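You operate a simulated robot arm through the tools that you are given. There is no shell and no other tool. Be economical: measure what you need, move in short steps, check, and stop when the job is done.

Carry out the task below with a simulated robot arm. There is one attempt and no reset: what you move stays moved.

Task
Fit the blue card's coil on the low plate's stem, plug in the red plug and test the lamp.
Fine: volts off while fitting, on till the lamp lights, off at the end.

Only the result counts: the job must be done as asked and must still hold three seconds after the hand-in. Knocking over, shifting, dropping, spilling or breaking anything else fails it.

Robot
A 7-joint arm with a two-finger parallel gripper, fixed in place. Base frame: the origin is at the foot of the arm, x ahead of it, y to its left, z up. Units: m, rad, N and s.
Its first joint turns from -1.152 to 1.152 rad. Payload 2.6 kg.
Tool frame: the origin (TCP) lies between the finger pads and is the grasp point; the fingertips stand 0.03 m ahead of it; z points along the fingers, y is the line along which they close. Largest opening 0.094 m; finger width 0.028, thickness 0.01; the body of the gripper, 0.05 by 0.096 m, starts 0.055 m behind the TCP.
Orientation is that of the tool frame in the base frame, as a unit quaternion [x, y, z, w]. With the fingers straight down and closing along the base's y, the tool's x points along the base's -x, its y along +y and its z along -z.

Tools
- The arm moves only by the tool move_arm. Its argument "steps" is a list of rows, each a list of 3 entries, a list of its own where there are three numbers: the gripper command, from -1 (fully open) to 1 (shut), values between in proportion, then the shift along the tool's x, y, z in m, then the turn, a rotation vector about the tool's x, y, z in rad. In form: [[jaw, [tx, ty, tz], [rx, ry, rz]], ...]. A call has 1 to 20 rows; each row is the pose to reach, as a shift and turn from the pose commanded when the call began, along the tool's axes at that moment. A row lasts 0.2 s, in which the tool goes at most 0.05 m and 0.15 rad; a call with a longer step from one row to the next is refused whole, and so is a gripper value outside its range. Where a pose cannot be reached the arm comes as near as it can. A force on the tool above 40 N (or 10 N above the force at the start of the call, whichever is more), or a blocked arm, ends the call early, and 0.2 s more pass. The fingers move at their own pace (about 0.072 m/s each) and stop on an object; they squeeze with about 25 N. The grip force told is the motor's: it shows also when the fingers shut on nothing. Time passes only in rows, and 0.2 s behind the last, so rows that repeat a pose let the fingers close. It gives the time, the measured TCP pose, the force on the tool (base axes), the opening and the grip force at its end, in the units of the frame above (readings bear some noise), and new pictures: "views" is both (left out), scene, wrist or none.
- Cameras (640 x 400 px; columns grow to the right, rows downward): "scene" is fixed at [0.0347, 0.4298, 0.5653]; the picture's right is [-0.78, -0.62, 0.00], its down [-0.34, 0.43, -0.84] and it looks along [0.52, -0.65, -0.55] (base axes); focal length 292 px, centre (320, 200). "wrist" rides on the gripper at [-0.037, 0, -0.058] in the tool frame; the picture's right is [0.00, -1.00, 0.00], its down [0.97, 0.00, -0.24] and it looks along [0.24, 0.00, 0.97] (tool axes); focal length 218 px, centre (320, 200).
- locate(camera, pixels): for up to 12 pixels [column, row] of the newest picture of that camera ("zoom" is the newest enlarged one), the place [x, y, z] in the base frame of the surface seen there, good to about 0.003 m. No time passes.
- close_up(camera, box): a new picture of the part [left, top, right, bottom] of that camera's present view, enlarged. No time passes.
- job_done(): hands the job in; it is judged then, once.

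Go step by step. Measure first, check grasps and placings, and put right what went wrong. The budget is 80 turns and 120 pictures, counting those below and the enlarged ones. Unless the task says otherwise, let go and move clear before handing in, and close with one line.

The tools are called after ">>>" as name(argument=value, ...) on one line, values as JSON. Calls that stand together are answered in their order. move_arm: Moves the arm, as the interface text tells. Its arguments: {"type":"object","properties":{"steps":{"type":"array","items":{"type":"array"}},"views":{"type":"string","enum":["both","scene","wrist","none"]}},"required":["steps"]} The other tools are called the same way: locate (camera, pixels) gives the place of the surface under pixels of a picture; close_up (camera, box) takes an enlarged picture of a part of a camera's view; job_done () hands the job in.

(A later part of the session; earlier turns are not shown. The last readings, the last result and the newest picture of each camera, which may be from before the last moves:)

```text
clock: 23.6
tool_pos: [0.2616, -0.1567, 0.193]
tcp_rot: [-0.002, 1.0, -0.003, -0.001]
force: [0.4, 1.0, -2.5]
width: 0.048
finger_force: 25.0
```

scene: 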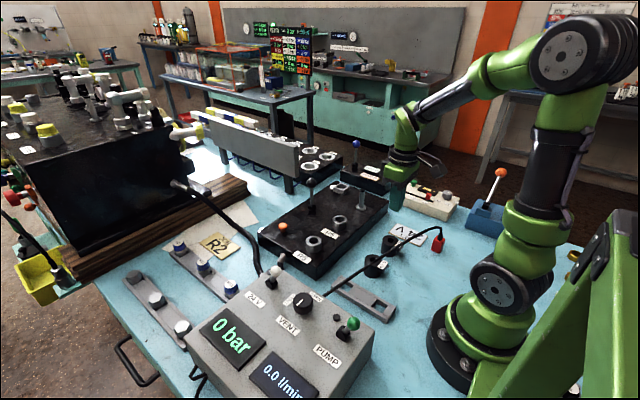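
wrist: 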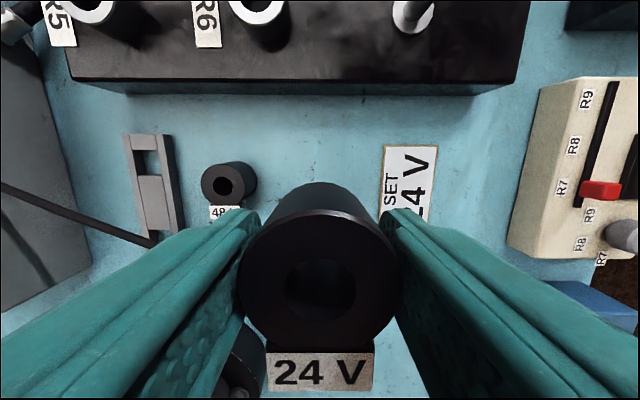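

Held firmly at z=0.193. Now moving slowly to just short of the stem to measure it from nearly above.

>>> move_arm(steps=[[1, [-0.006, -0.005, -0.001], [0, 0, 0]], [1, [-0.018, -0.015, -0.002], [0, 0, 0]], [1, [-0.03, -0.026, -0.003], [0, 0, 0]], [1, [-0.042, -0.036, -0.004], [0, 0, 0]], [1, [-0.054, -0.047, -0.005], [0, 0, 0]], [1, [-0.066, -0.058, -0.006], [0, 0, 0]], [1, [-0.076, -0.066, -0.007], [0, 0, 0]], [1, [-0.083, -0.071, -0.007], [0, 0, 0]], [1, [-0.083, -0.071, -0.007], [0, 0, 0]]], views="wrist")

>>> close_up(camera="wrist", box=[260, 60, 380, 190])

```text
clock: 25.6
tool_pos: [0.3471, -0.2288, 0.2014]
tcp_rot: [-0.001, 1.0, -0.003, -0.001]
force: [0.0, 0.1, -2.1]
width: 0.0484
finger_force: 24.7
```

wrist: 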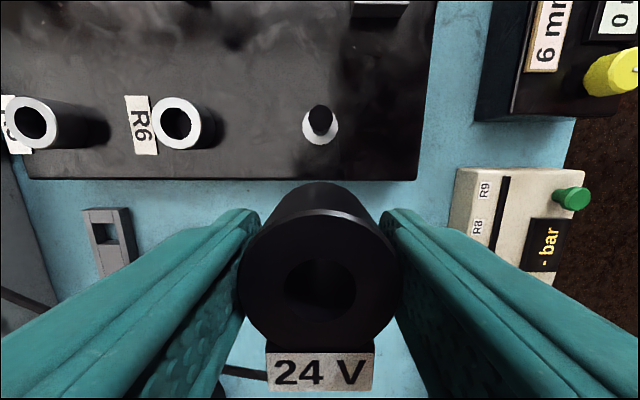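

```text
3.08 times, centred on (320, 125) of wrist
```

zoom: 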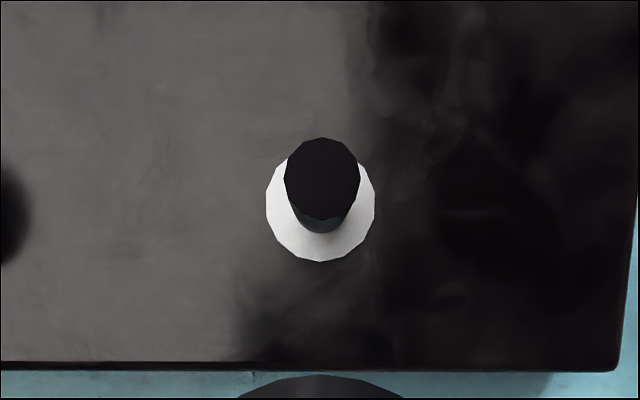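

The stem top at wrist (320.5,118) lies 0.0536 m further ahead and in line sideways. I'll move there, then down to just above the stem.

>>> move_arm(steps=[[1, [-0.006, 0, 0], [0, 0, 0]], [1, [-0.018, 0, 0], [0, 0, 0]], [1, [-0.03, 0, 0], [0, 0, 0]], [1, [-0.042, 0, 0], [0, 0, 0]], [1, [-0.05, 0, 0], [0, 0, 0]], [1, [-0.0536, 0, 0], [0, 0, 0]], [1, [-0.0536, 0, 0.01], [0, 0, 0]], [1, [-0.0536, 0, 0.025], [0, 0, 0]], [1, [-0.0536, 0, 0.04], [0, 0, 0]], [1, [-0.0536, 0, 0.04], [0, 0, 0]]])

>>> close_up(camera="scene", box=[320, 150, 420, 220])

>>> close_up(camera="wrist", box=[220, 180, 420, 380])

```text
clock: 27.8
tool_pos: [0.3997, -0.2304, 0.1601]
tcp_rot: [-0.002, 1.0, -0.003, -0.001]
force: [-0.3, -0.2, -1.7]
width: 0.0481
finger_force: 24.7
```

scene: 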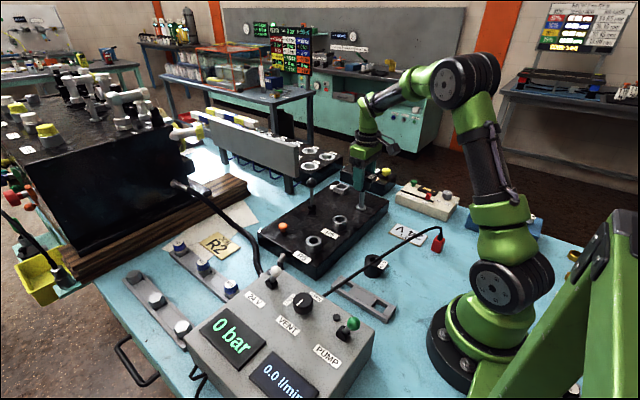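
wrist: 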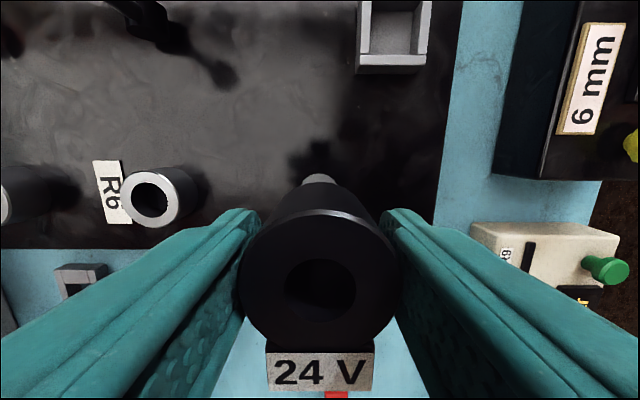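

```text
5.71 times, centred on (370, 185) of scene
```

zoom: 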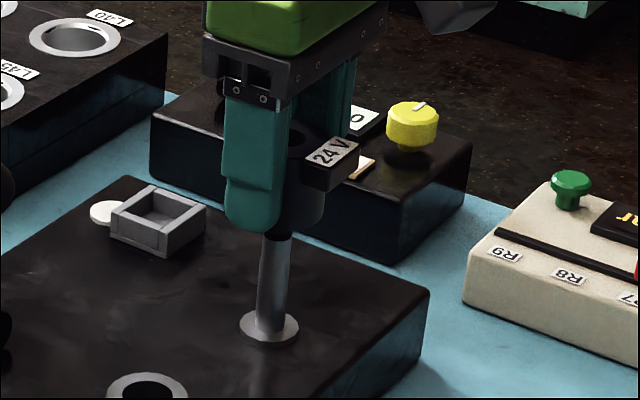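

```text
2.00 times, centred on (320, 280) of wrist
```

zoom: 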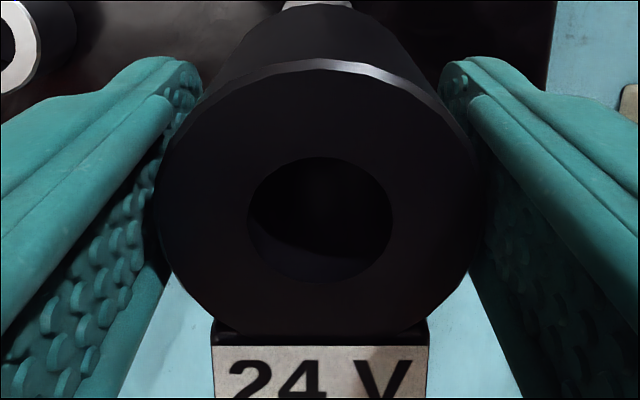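

The scene shows the coil right over the stem. I'll lower slowly by 22 mm and watch the force.

>>> move_arm(steps=[[1, [0, 0, 0.004], [0, 0, 0]], [1, [0, 0, 0.008], [0, 0, 0]], [1, [0, 0, 0.012], [0, 0, 0]], [1, [0, 0, 0.015], [0, 0, 0]], [1, [0, 0, 0.018], [0, 0, 0]], [1, [0, 0, 0.022], [0, 0, 0]]], views="wrist")

>>> close_up(camera="scene", box=[320, 150, 420, 220])

```text
clock: 29.2
tool_pos: [0.3976, -0.2292, 0.1379]
tcp_rot: [-0.002, 1.0, -0.003, -0.001]
force: [-0.4, -0.7, -2.6]
width: 0.0483
finger_force: 25.4
```

wrist: 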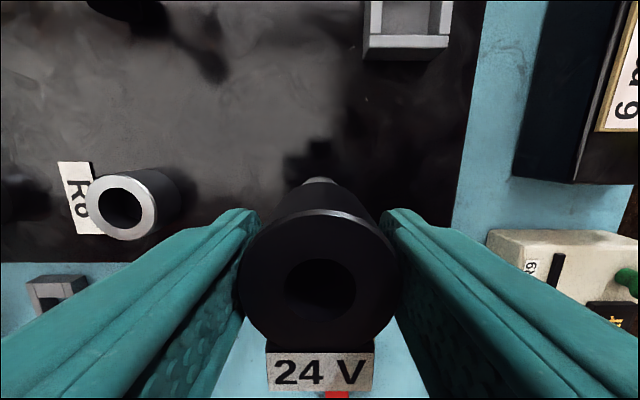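

```text
5.71 times, centred on (370, 185) of scene
```

zoom: 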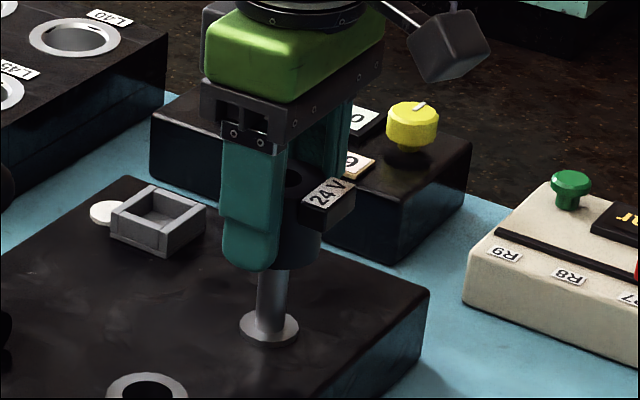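

No force and no slip: the stem has entered the bore. Continuing down toward the washer.

>>> move_arm(steps=[[1, [0, 0, 0.008], [0, 0, 0]], [1, [0, 0, 0.016], [0, 0, 0]], [1, [0, 0, 0.024], [0, 0, 0]], [1, [0, 0, 0.032], [0, 0, 0]], [1, [0, 0, 0.038], [0, 0, 0]], [1, [0, 0, 0.043], [0, 0, 0]], [1, [0, 0, 0.046], [0, 0, 0]], [1, [0, 0, 0.048], [0, 0, 0]]], views="wrist")

>>> close_up(camera="scene", box=[320, 150, 420, 220])

```text
clock: 31.0
tool_pos: [0.3992, -0.2288, 0.0901]
tcp_rot: [-0.002, 1.0, -0.002, -0.001]
force: [-0.4, -0.3, -2.3]
width: 0.0479
finger_force: 24.9
```

wrist: 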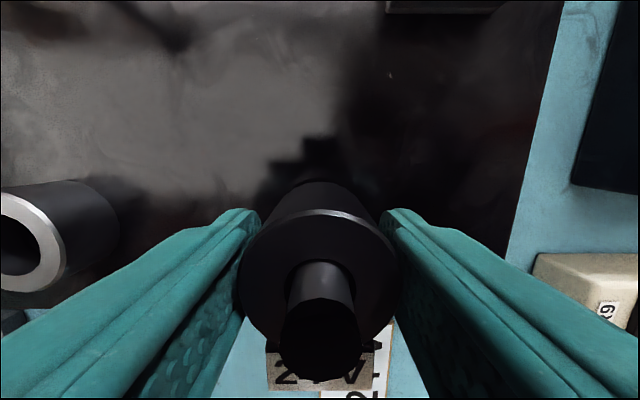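

```text
5.71 times, centred on (370, 185) of scene
```

zoom: 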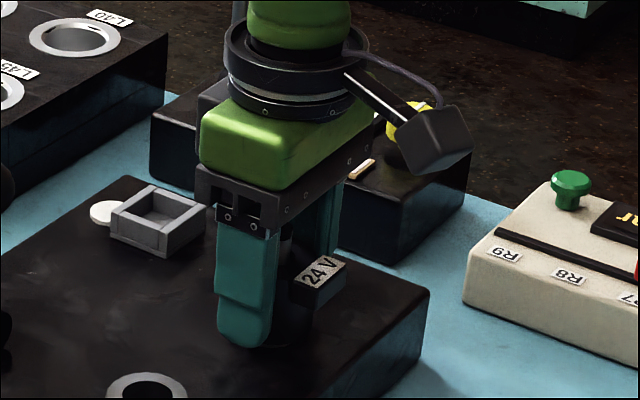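

The stem now shows through the bore (320,310). I'll push the last few millimetres until it seats, then open.

>>> move_arm(steps=[[1, [0, 0, 0.001], [0, 0, 0]], [1, [0, 0, 0.002], [0, 0, 0]], [1, [0, 0, 0.003], [0, 0, 0]], [1, [0, 0, 0.004], [0, 0, 0]]], views="none")

>>> move_arm(steps=[[0.6, [0, 0, 0], [0, 0, 0]], [0.2, [0, 0, 0], [0, 0, 0]], [-0.3, [0, 0, 0], [0, 0, 0]], [-0.5, [0, 0, 0], [0, 0, 0]], [-0.5, [0, 0, -0.03], [0, 0, 0]], [-0.5, [0, 0, -0.07], [0, 0, 0]], [-0.5, [0, 0, -0.11], [0, 0, 0]], [-0.5, [0, 0, -0.11], [0, 0, 0]]])

>>> close_up(camera="scene", box=[320, 150, 420, 220])

```text
clock: 32.0
tool_pos: [0.3987, -0.2303, 0.0872]
tcp_rot: [-0.002, 1.0, -0.003, 0.0]
force: [-5.9, 2.8, 14.7]
width: 0.0482
finger_force: 24.6
```

```text
clock: 33.8
tool_pos: [0.3988, -0.2298, 0.1961]
tcp_rot: [-0.002, 1.0, -0.003, 0.0]
force: [-0.1, -0.9, -0.1]
width: 0.0707
finger_force: 0.1
```

scene: 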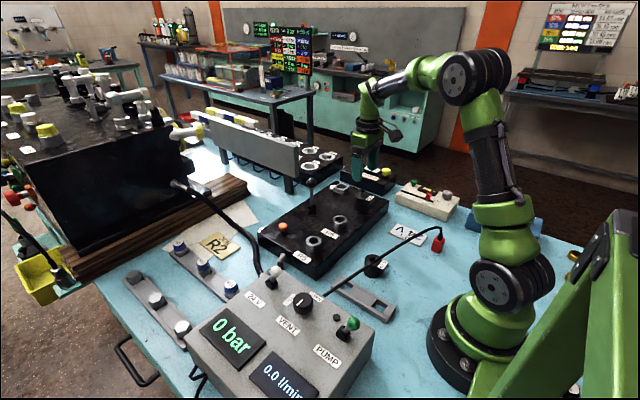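
wrist: 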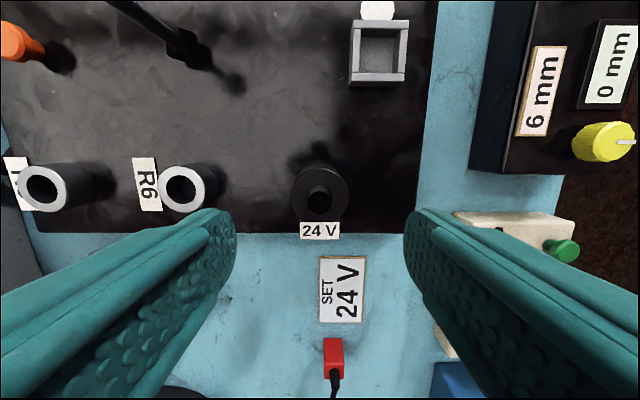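

```text
5.71 times, centred on (370, 185) of scene
```

zoom: 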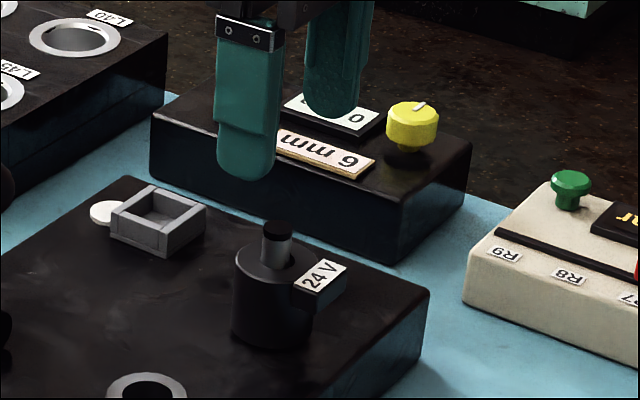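

The coil sits down on the stem with its pin showing above. Next, I'll check the reach to the socket with a quarter-turned hand (so the cable leaves between the fingers), and measure socket and lamp there.

>>> move_arm(steps=[[-0.5, [-0.03, -0.01, 0], [0, 0, 0.14]], [-0.5, [-0.05, -0.02, 0], [0, 0, 0.28]], [-0.5, [-0.06, -0.03, 0], [0, 0, 0.42]], [-0.5, [-0.07, -0.035, 0], [0, 0, 0.56]], [-0.5, [-0.08, -0.04, 0], [0, 0, 0.7]], [-0.5, [-0.09, -0.045, 0], [0, 0, 0.84]], [-0.5, [-0.1, -0.048, 0], [0, 0, 0.98]], [-0.5, [-0.106, -0.048, 0], [0, 0, 1.12]], [-0.5, [-0.106, -0.048, 0], [0, 0, 1.26]], [-0.5, [-0.106, -0.048, 0], [0, 0, 1.4]], [-0.5, [-0.106, -0.048, 0], [0, 0, 1.54]], [-0.5, [-0.106, -0.048, 0], [0, 0, 1.571]], [-0.5, [-0.106, -0.048, 0], [0, 0, 1.571]]])

```text
clock: 36.6
tool_pos: [0.504, -0.2758, 0.1971]
tcp_rot: [0.706, 0.708, -0.003, 0.001]
force: [-0.4, 0.4, -1.0]
width: 0.0707
finger_force: 0.1
```

scene: 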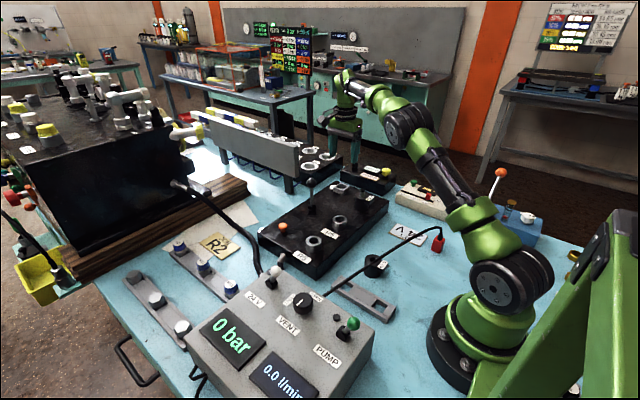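
wrist: 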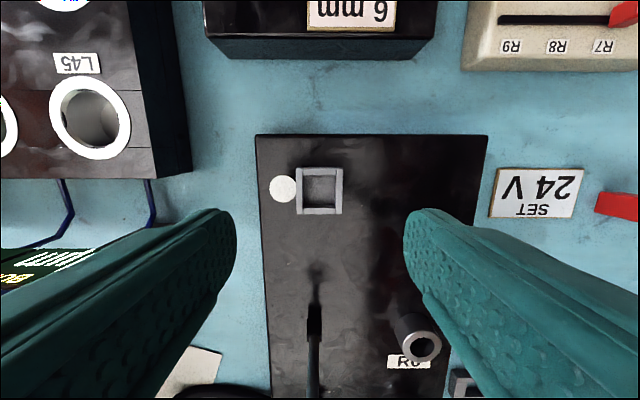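

Reach is fine. The socket is at (320,191) with the lamp at (283,188); zooming to measure.

>>> close_up(camera="wrist", box=[260, 155, 360, 225])

>>> locate(camera="zoom", pixels=[[260, 200], [490, 200], [380, 90], [380, 345], [380, 210], [350, 180], [410, 250], [150, 200], [250, 370], [70, 60], [240, 90], [510, 350]])

```text
5.71 times, centred on (310, 190) of wrist
```

zoom: 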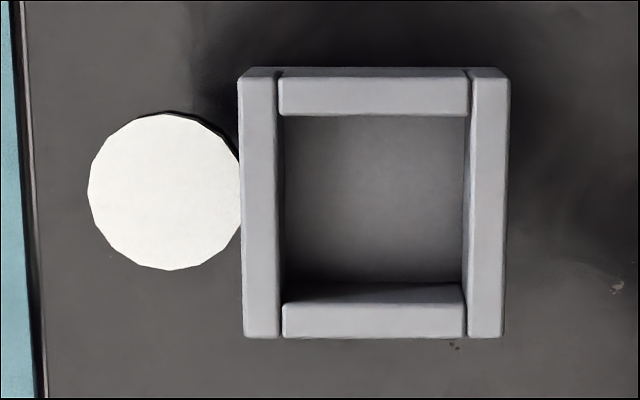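

```text
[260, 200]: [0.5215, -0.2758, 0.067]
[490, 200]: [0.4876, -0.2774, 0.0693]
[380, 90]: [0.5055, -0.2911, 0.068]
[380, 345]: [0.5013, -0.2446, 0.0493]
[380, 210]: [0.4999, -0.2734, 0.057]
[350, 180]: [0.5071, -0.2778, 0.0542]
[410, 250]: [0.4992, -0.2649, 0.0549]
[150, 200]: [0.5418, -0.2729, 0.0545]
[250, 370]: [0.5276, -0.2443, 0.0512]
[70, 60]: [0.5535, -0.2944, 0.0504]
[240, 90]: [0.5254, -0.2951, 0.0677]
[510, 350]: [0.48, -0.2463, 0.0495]
```

Socket centre is (0.504,-0.274), opening about 0.029, rim at 0.068, floor 0.055. Now moving above the red plug.

>>> move_arm(steps=[[-0.5, [0.003, -0.042, 0], [0, 0, 0]], [-0.5, [0.006, -0.084, 0], [0, 0, 0]], [-0.5, [0.01, -0.126, 0], [0, 0, 0]], [-0.5, [0.014, -0.168, 0], [0, 0, 0]], [-0.5, [0.018, -0.21, 0], [0, 0, 0]], [-0.5, [0.022, -0.252, 0], [0, 0, 0]], [-0.5, [0.025, -0.294, 0], [0, 0, 0]], [-0.5, [0.027, -0.334, 0], [0, 0, 0]], [-0.5, [0.027, -0.334, 0], [0, 0, 0]]])

>>> close_up(camera="wrist", box=[260, 160, 380, 240])

>>> close_up(camera="scene", box=[390, 210, 490, 280])

```text
clock: 38.6
tool_pos: [0.1711, -0.2502, 0.1939]
tcp_rot: [0.706, 0.708, -0.002, 0.002]
force: [-0.5, 0.0, 0.0]
width: 0.0704
finger_force: 0.1
```

scene: 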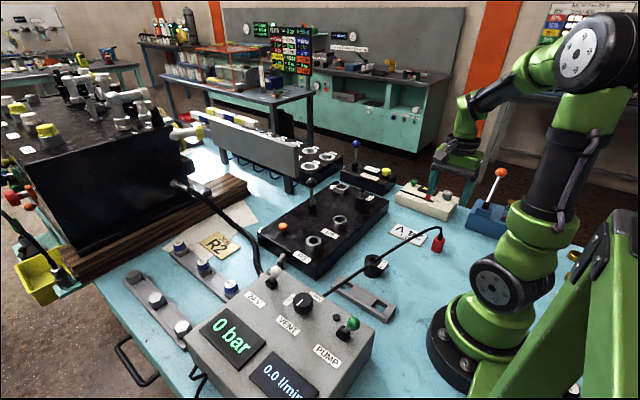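
wrist: 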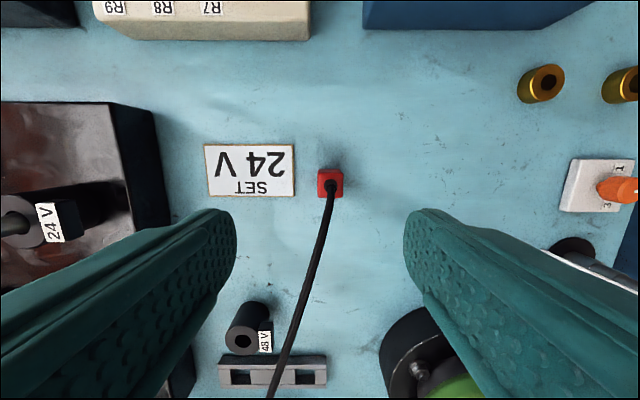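

```text
5.00 times, centred on (320, 200) of wrist
```

zoom: 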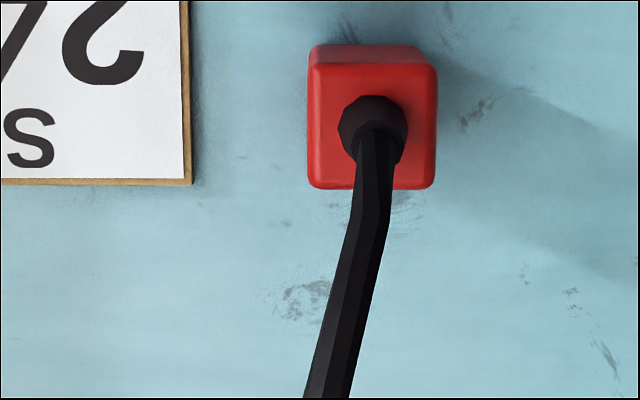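

```text
5.71 times, centred on (440, 245) of scene
```

zoom: 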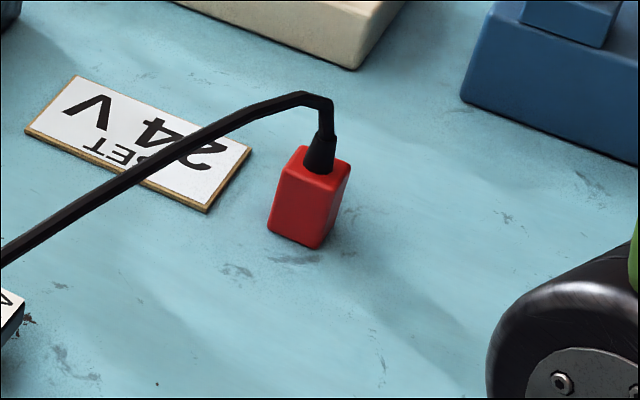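

The plug stands square to the axes with the cable rising from its top. Measuring it.

>>> locate(camera="wrist", pixels=[[320, 178], [340, 178], [324, 175], [324, 193], [338, 195], [330, 186], [332, 195], [331, 205], [328, 220], [320, 250]])

>>> locate(camera="scene", pixels=[[501, 172], [440, 228], [436, 237], [443, 240], [437, 252]])

```text
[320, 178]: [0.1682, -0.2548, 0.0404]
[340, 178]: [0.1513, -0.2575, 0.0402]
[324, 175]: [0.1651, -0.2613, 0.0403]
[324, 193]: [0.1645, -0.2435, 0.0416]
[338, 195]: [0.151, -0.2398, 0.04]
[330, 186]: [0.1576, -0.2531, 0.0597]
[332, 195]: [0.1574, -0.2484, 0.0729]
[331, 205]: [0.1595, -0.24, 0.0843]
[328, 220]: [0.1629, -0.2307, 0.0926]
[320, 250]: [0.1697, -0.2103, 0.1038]
```

```text
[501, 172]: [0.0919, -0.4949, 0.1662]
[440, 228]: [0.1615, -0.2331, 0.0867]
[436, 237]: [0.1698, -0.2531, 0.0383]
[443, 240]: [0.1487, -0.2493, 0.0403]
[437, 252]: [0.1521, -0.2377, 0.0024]
```

Plug centre is (0.161,-0.250), 0.025 square, top 0.0405. I'll go down to TCP z=0.050 (clear of the cable arc) and grip.

>>> move_arm(steps=[[-0.5, [0, -0.0103, 0.02], [0, 0, 0]], [-0.5, [0, -0.0103, 0.05], [0, 0, 0]], [-0.5, [0, -0.0103, 0.08], [0, 0, 0]], [-0.5, [0, -0.0103, 0.11], [0, 0, 0]], [-0.5, [0, -0.0103, 0.13], [0, 0, 0]], [-0.5, [0, -0.0103, 0.144], [0, 0, 0]], [-0.5, [0, -0.0103, 0.144], [0, 0, 0]]])

```text
clock: 40.2
tool_pos: [0.1602, -0.2503, 0.0523]
tcp_rot: [0.706, 0.708, -0.002, 0.001]
force: [0.1, -0.1, 0.6]
width: 0.0706
finger_force: 0.1
```

scene: 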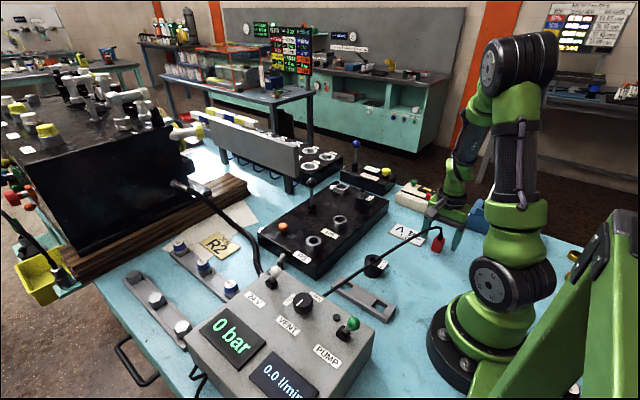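
wrist: 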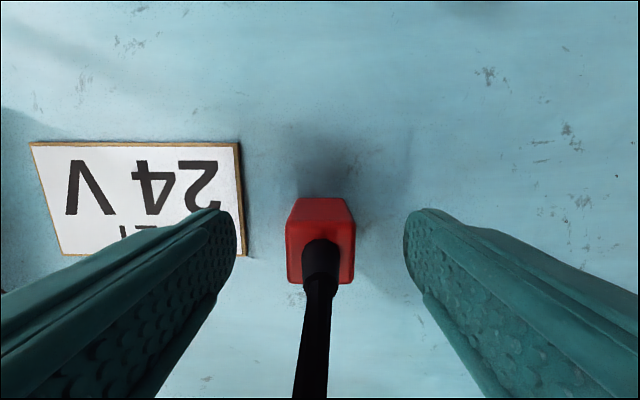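

The plug (320,240) is centred between the fingers. Lowering 3 mm and closing, then a slow lift.

>>> move_arm(steps=[[-0.5, [0, 0, 0.0025], [0, 0, 0]], [0.2, [0, 0, 0.0025], [0, 0, 0]], [1, [0, 0, 0.0025], [0, 0, 0]], [1, [0, 0, 0.0025], [0, 0, 0]], [1, [0, 0, 0.0025], [0, 0, 0]], [1, [0, 0, 0.0025], [0, 0, 0]], [1, [0, 0, 0.0025], [0, 0, 0]], [1, [0, 0, 0.0025], [0, 0, 0]]], views="wrist")

>>> move_arm(steps=[[1, [0, 0, -0.002], [0, 0, 0]], [1, [0, 0, -0.005], [0, 0, 0]], [1, [0, 0, -0.01], [0, 0, 0]], [1, [0, 0, -0.015], [0, 0, 0]], [1, [0, 0, -0.02], [0, 0, 0]]])

```text
clock: 42.0
tool_pos: [0.1601, -0.252, 0.0513]
tcp_rot: [0.706, 0.708, -0.003, 0.001]
force: [0.4, 0.7, -0.3]
width: 0.025
finger_force: 24.8
```

wrist: 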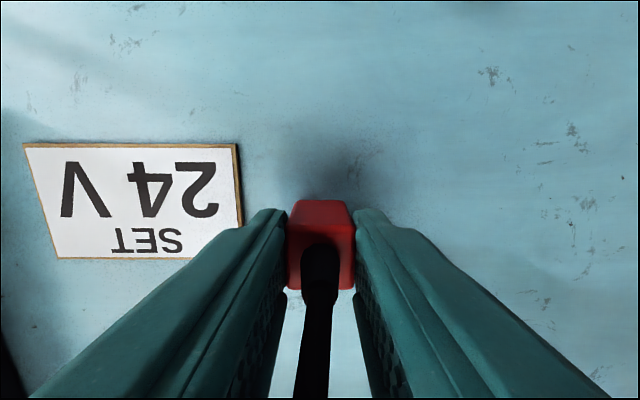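

```text
clock: 43.2
tool_pos: [0.1617, -0.252, 0.0692]
tcp_rot: [0.706, 0.708, -0.003, 0.001]
force: [-0.8, 0.7, -0.4]
width: 0.025
finger_force: 24.7
```

scene: 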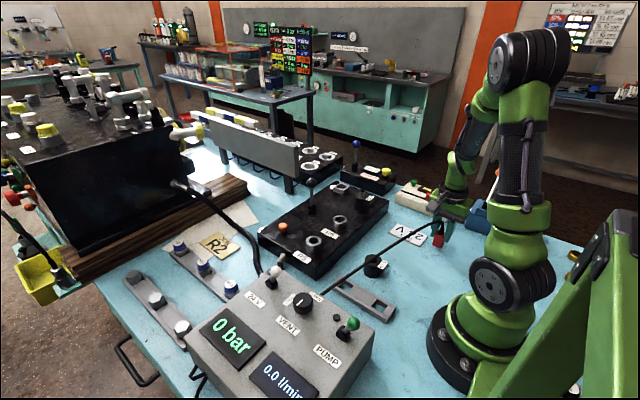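
wrist: 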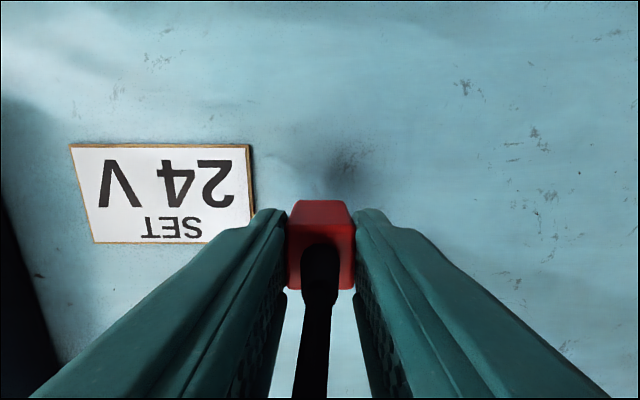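

Plug is held (width 0.025). Lifting to clear height and carrying it over toward the socket.

>>> move_arm(steps=[[1, [0, 0, -0.015], [0, 0, 0]], [1, [0, 0, -0.035], [0, 0, 0]], [1, [0, 0, -0.055], [0, 0, 0]], [1, [0, 0, -0.075], [0, 0, 0]], [1, [0, 0, -0.095], [0, 0, 0]], [1, [0, 0, -0.115], [0, 0, 0]], [1, [0, 0, -0.13], [0, 0, 0]], [1, [0, 0.02, -0.13], [0, 0, 0]], [1, [0, 0.04, -0.13], [0, 0, 0]]])

>>> move_arm(steps=[[1, [-0.001, 0.01, 0], [0, 0, 0]], [1, [-0.002, 0.03, 0], [0, 0, 0]], [1, [-0.004, 0.055, 0], [0, 0, 0]], [1, [-0.006, 0.08, 0], [0, 0, 0]], [1, [-0.008, 0.105, 0], [0, 0, 0]], [1, [-0.01, 0.13, 0], [0, 0, 0]], [1, [-0.012, 0.155, 0], [0, 0, 0]], [1, [-0.014, 0.18, 0], [0, 0, 0]], [1, [-0.016, 0.205, 0], [0, 0, 0]], [1, [-0.018, 0.23, 0], [0, 0, 0]], [1, [-0.02, 0.255, 0], [0, 0, 0]], [1, [-0.021, 0.28, 0], [0, 0, 0]], [1, [-0.0217, 0.295, 0], [0, 0, 0]], [1, [-0.0217, 0.3026, 0], [0, 0, 0]], [1, [-0.0217, 0.3026, 0], [0, 0, 0]]])

```text
clock: 45.2
tool_pos: [0.1992, -0.2509, 0.1992]
tcp_rot: [0.706, 0.708, -0.003, 0.002]
force: [-0.5, 0.4, -0.6]
width: 0.0251
finger_force: 25.2
```

scene: 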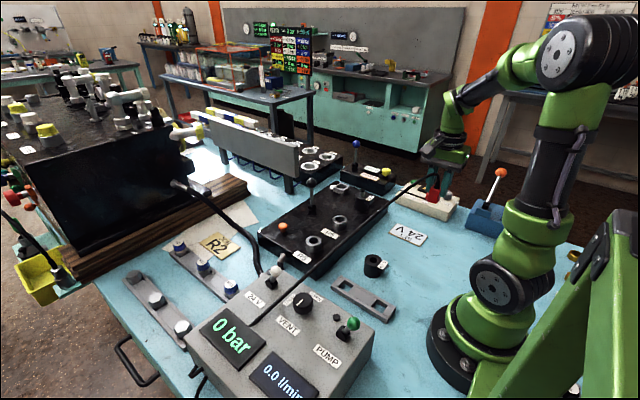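
wrist: 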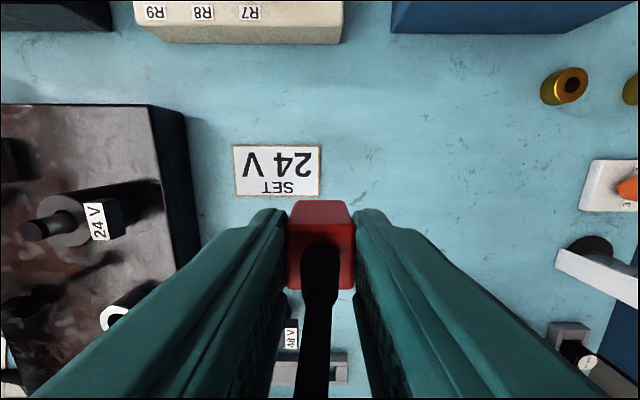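

```text
clock: 48.4
tool_pos: [0.5032, -0.2716, 0.1987]
tcp_rot: [0.705, 0.709, -0.002, 0.001]
force: [0.4, 0.7, -1.1]
width: 0.0252
finger_force: 25.6
```

scene: 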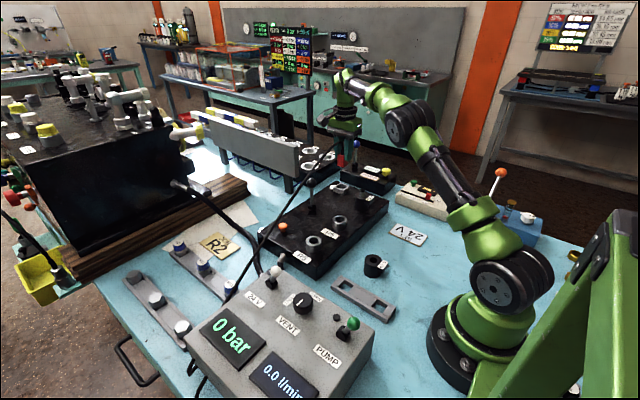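
wrist: 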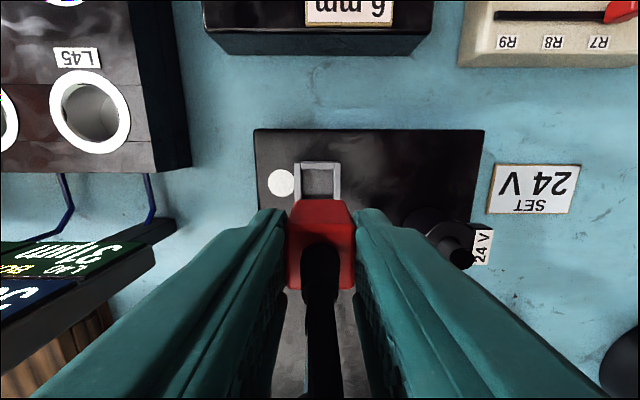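

The plug is above the socket, whose back part shows at (318,180). Zooming to align precisely.

>>> close_up(camera="wrist", box=[255, 145, 385, 300])

>>> close_up(camera="wrist", box=[280, 150, 360, 205])

```text
2.58 times, centred on (320, 222) of wrist
```

zoom: 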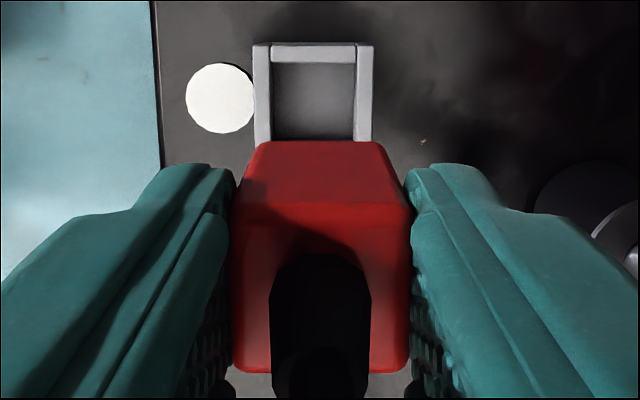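

```text
7.27 times, centred on (320, 178) of wrist
```

zoom: 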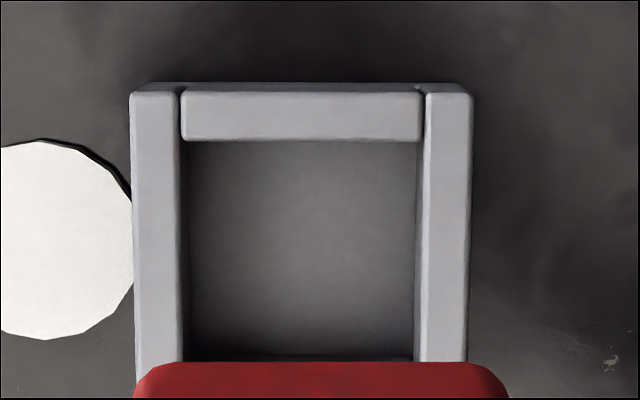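

The socket centre is 2.3 mm further in +x and 2.4 mm in -y of the plug. I'll correct and descend to just above the rim.

>>> move_arm(steps=[[1, [-0.0024, 0.0023, 0], [0, 0, 0]], [1, [-0.0024, 0.0023, 0.015], [0, 0, 0]], [1, [-0.0024, 0.0023, 0.03], [0, 0, 0]], [1, [-0.0024, 0.0023, 0.045], [0, 0, 0]], [1, [-0.0024, 0.0023, 0.06], [0, 0, 0]], [1, [-0.0024, 0.0023, 0.07], [0, 0, 0]], [1, [-0.0024, 0.0023, 0.07], [0, 0, 0]]])

>>> close_up(camera="scene", box=[300, 150, 400, 220])

>>> close_up(camera="wrist", box=[255, 145, 385, 300])

```text
clock: 50.0
tool_pos: [0.5053, -0.2738, 0.13]
tcp_rot: [0.706, 0.709, -0.002, 0.001]
force: [-0.5, 0.4, -0.4]
width: 0.0251
finger_force: 25.2
```

scene: 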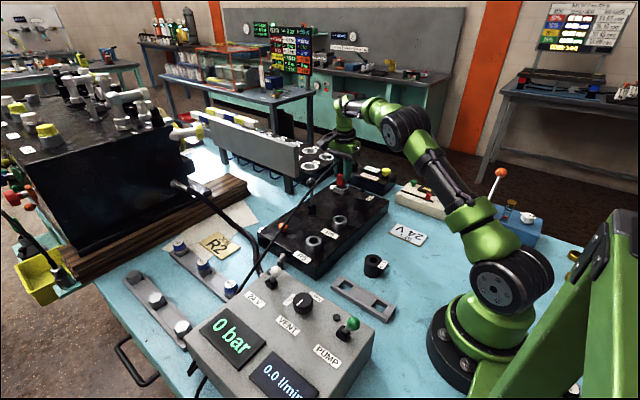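
wrist: 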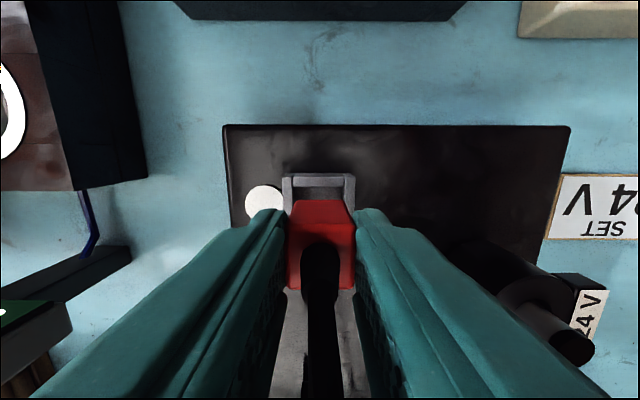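

```text
5.71 times, centred on (350, 185) of scene
```

zoom: 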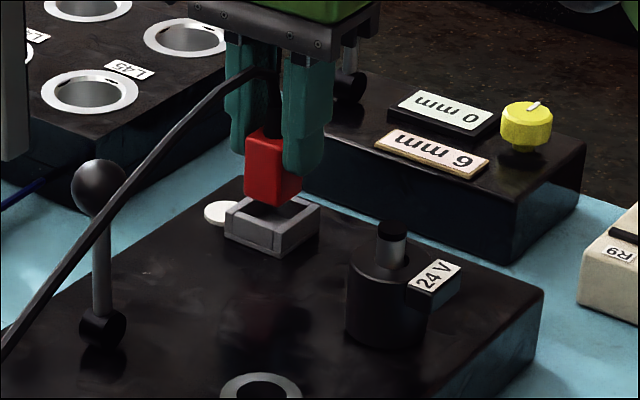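

```text
2.58 times, centred on (320, 222) of wrist
```

zoom: 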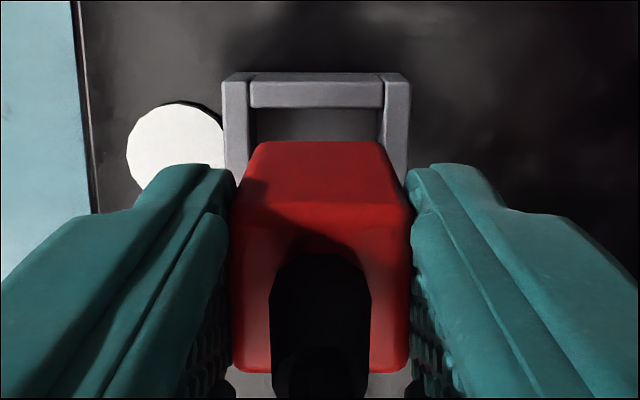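

Alignment residual is below 1 mm; the scene shows the plug right above the opening. Small trim and slow insertion.

>>> move_arm(steps=[[1, [-0.0006, 0.0004, 0.004], [0, 0, 0]], [1, [-0.0006, 0.0004, 0.008], [0, 0, 0]], [1, [-0.0006, 0.0004, 0.011], [0, 0, 0]], [1, [-0.0006, 0.0004, 0.014], [0, 0, 0]], [1, [-0.0006, 0.0004, 0.017], [0, 0, 0]], [1, [-0.0006, 0.0004, 0.02], [0, 0, 0]], [1, [-0.0006, 0.0004, 0.022], [0, 0, 0]], [1, [-0.0006, 0.0004, 0.024], [0, 0, 0]]])

>>> close_up(camera="scene", box=[300, 150, 400, 220])

```text
clock: 51.7
tool_pos: [0.5066, -0.2761, 0.1119]
tcp_rot: [0.706, 0.708, -0.002, 0.006]
force: [-1.2, 1.0, 5.4]
width: 0.0253
finger_force: 25.1
stopped in row 8: the force on the tool passed its limit (the readings are from after the stop); the commanded pose is now the measured one
```

scene: 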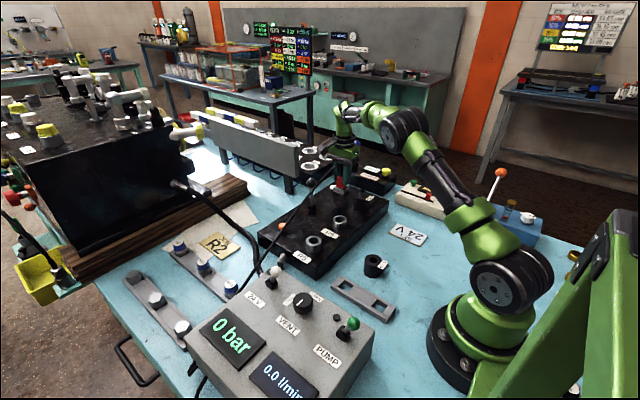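
wrist: 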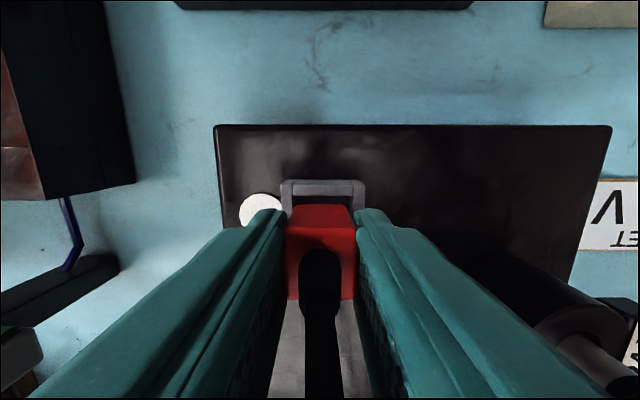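

```text
5.71 times, centred on (350, 185) of scene
```

zoom: 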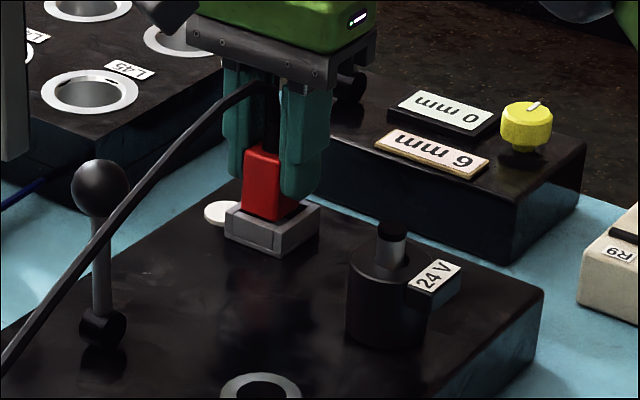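

Force stopped it: the plug slid up a bit in the fingers and seems to sit on the rim. Zooming to see which side catches.

>>> close_up(camera="wrist", box=[265, 165, 375, 235])

>>> close_up(camera="scene", box=[325, 170, 365, 200])

```text
5.71 times, centred on (320, 200) of wrist
```

zoom: 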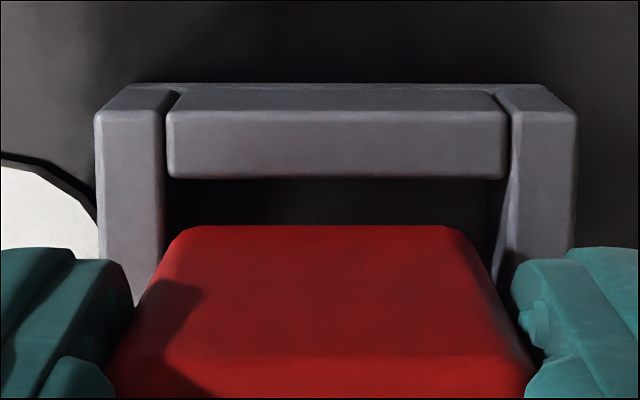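

```text
13.33 times, centred on (345, 185) of scene
```

zoom: 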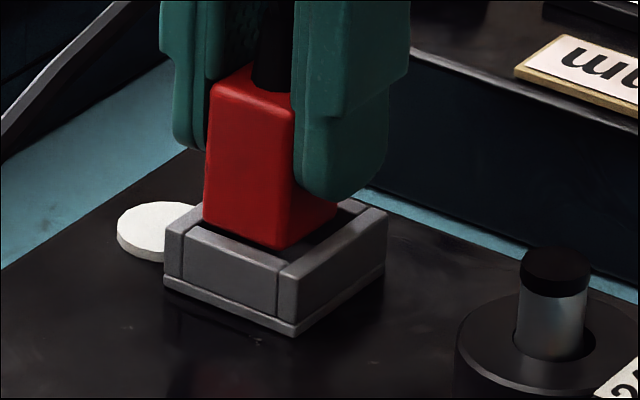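

The plug has slid up ~6 mm in the fingers and caught on the rim, with a small tilt of the hand. I'll lift 14 mm, take the tilt out and re-measure.

>>> move_arm(steps=[[1, [0, 0, -0.005], [0, 0, 0]], [1, [0, 0, -0.012], [0.003, 0.006, 0.001]], [1, [0, 0, -0.018], [0.006, 0.011, 0.003]], [1, [0, 0, -0.018], [0.006, 0.011, 0.003]], [1, [0, 0, -0.018], [0.006, 0.011, 0.003]]], views="wrist")

>>> close_up(camera="wrist", box=[265, 165, 375, 235])

>>> close_up(camera="wrist", box=[265, 235, 375, 305])

>>> close_up(camera="scene", box=[325, 165, 365, 195])

```text
clock: 52.9
tool_pos: [0.5072, -0.2759, 0.1297]
tcp_rot: [0.707, 0.707, -0.001, -0.001]
force: [-1.2, 0.3, -0.9]
width: 0.0253
finger_force: 25.0
```

wrist: 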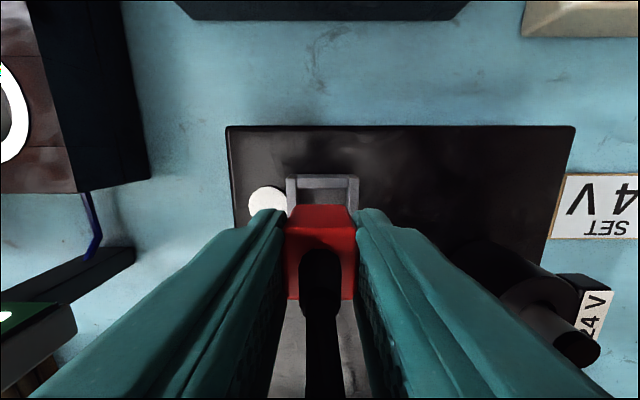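

```text
5.71 times, centred on (320, 200) of wrist
```

zoom: 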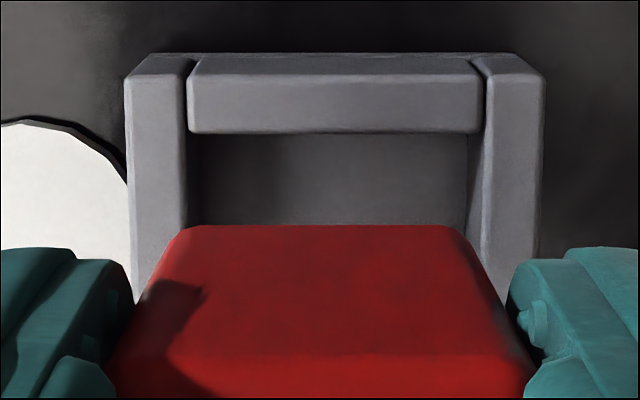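

```text
5.71 times, centred on (320, 270) of wrist
```

zoom: 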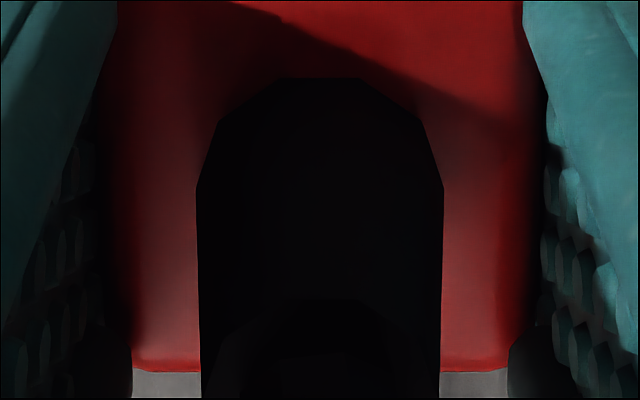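

```text
13.33 times, centred on (345, 180) of scene
```

zoom: 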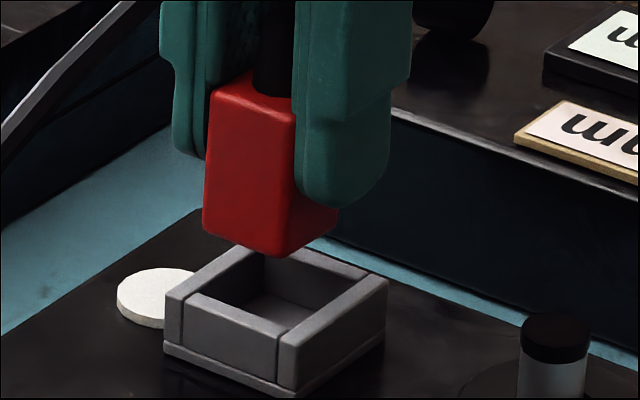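

The plug had entered a few mm, then slid ~3.7 mm in +y within the grip. Measured now: the plug must go 3.2 mm in -y and about 1.5 mm in -x. I'll correct and lower to the rim, then check.

>>> move_arm(steps=[[1, [-0.0032, -0.0015, 0], [0, 0, 0]], [1, [-0.0032, -0.0015, 0], [0, 0, 0]], [1, [-0.0032, -0.0015, 0.003], [0, 0, 0]], [1, [-0.0032, -0.0015, 0.005], [0, 0, 0]], [1, [-0.0032, -0.0015, 0.005], [0, 0, 0]]], views="wrist")

>>> close_up(camera="wrist", box=[265, 165, 375, 235])

>>> close_up(camera="scene", box=[325, 165, 365, 195])

```text
clock: 54.1
tool_pos: [0.5047, -0.2778, 0.1238]
tcp_rot: [0.706, 0.708, -0.001, 0.0]
force: [0.0, 0.2, -1.1]
width: 0.0253
finger_force: 24.3
```

wrist: 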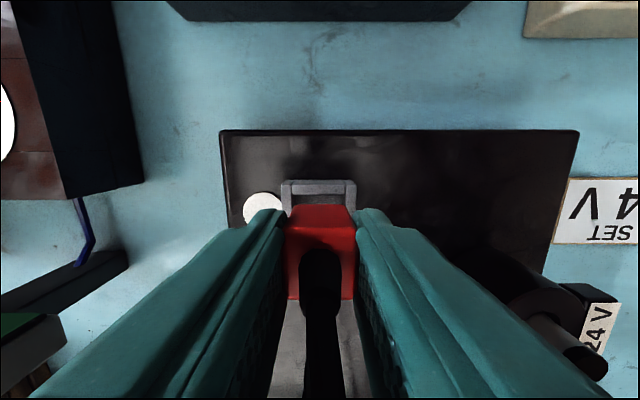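

```text
5.71 times, centred on (320, 200) of wrist
```

zoom: 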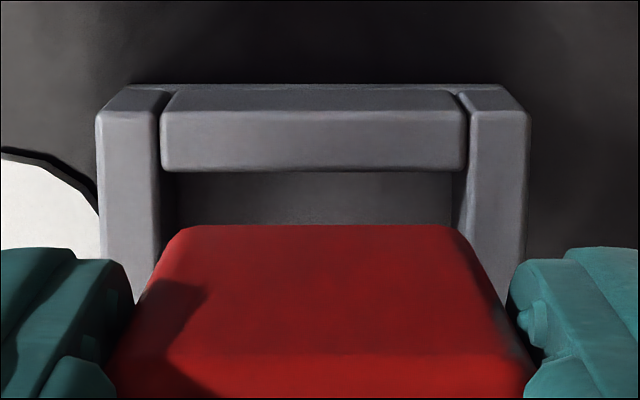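

```text
13.33 times, centred on (345, 180) of scene
```

zoom: 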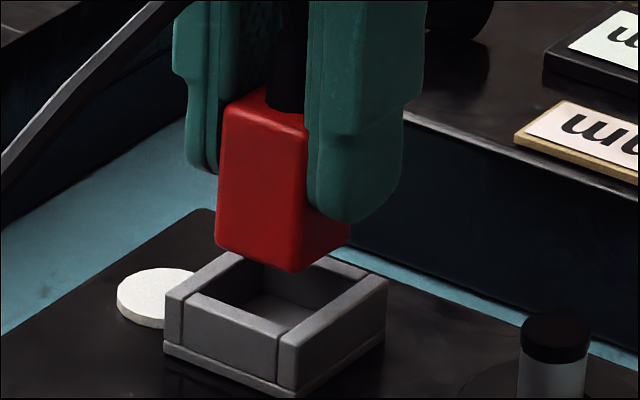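

Comparing both cameras: the plug slid up ~7 mm in the fingers earlier because it was ~2 mm too far in +x. Now x is aligned, and y needs +1 mm; then I lower to about 5 mm into the socket.

>>> move_arm(steps=[[1, [0.001, 0, 0], [0, 0, 0]], [1, [0.001, 0, 0.004], [0, 0, 0]], [1, [0.001, 0, 0.008], [0, 0, 0]], [1, [0.001, 0, 0.011], [0, 0, 0]], [1, [0.001, 0, 0.013], [0, 0, 0]], [1, [0.001, 0, 0.015], [0, 0, 0]], [1, [0.001, 0, 0.017], [0, 0, 0]]], views="wrist")

>>> close_up(camera="wrist", box=[265, 165, 375, 235])

>>> close_up(camera="scene", box=[325, 165, 365, 195])

```text
clock: 55.7
tool_pos: [0.5058, -0.2774, 0.1083]
tcp_rot: [0.707, 0.707, -0.001, 0.0]
force: [0.0, 0.1, -0.5]
width: 0.0252
finger_force: 25.1
```

wrist: 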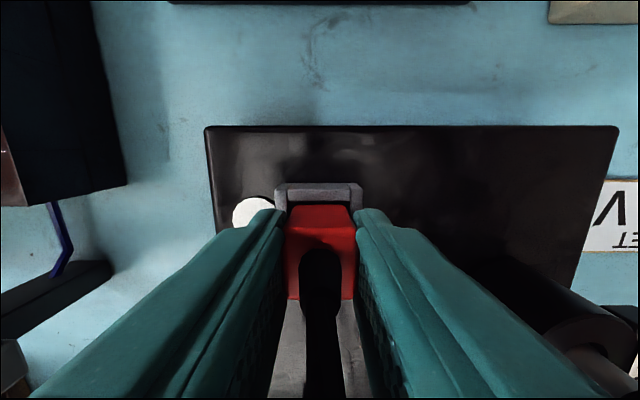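

```text
5.71 times, centred on (320, 200) of wrist
```

zoom: 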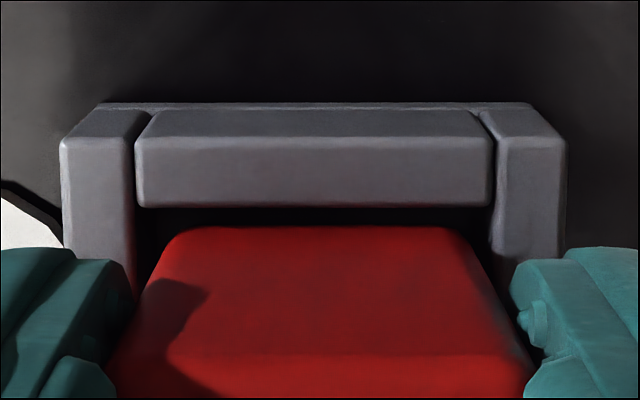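

```text
13.33 times, centred on (345, 180) of scene
```

zoom: 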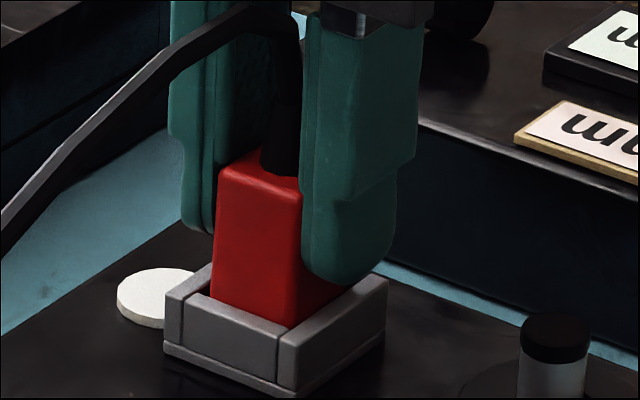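

No force and the plug's lower edge is now behind the near wall: it is entering. Lowering further gently.

>>> move_arm(steps=[[1, [0, 0, 0.002], [0, 0, 0]], [1, [0, 0, 0.004], [0, 0, 0]], [1, [0, 0, 0.006], [0, 0, 0]], [1, [0, 0, 0.006], [0, 0, 0]]], views="wrist")

>>> close_up(camera="scene", box=[325, 165, 365, 195])

```text
clock: 56.7
tool_pos: [0.5046, -0.2775, 0.101]
tcp_rot: [0.707, 0.707, -0.001, 0.0]
force: [0.6, -0.2, -1.5]
width: 0.0254
finger_force: 24.9
```

wrist: 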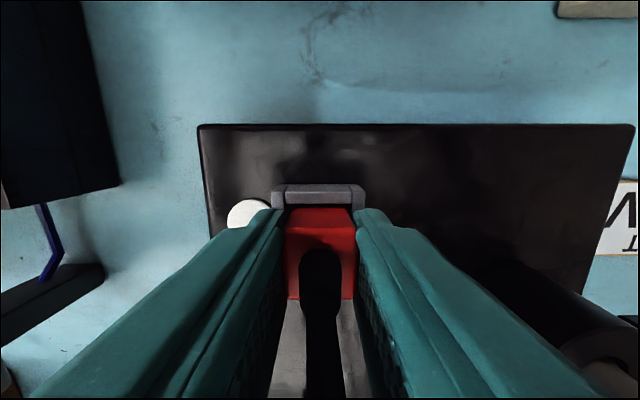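

```text
13.33 times, centred on (345, 180) of scene
```

zoom: 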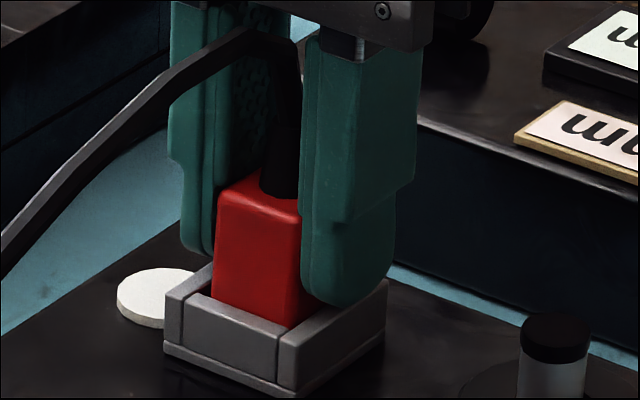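

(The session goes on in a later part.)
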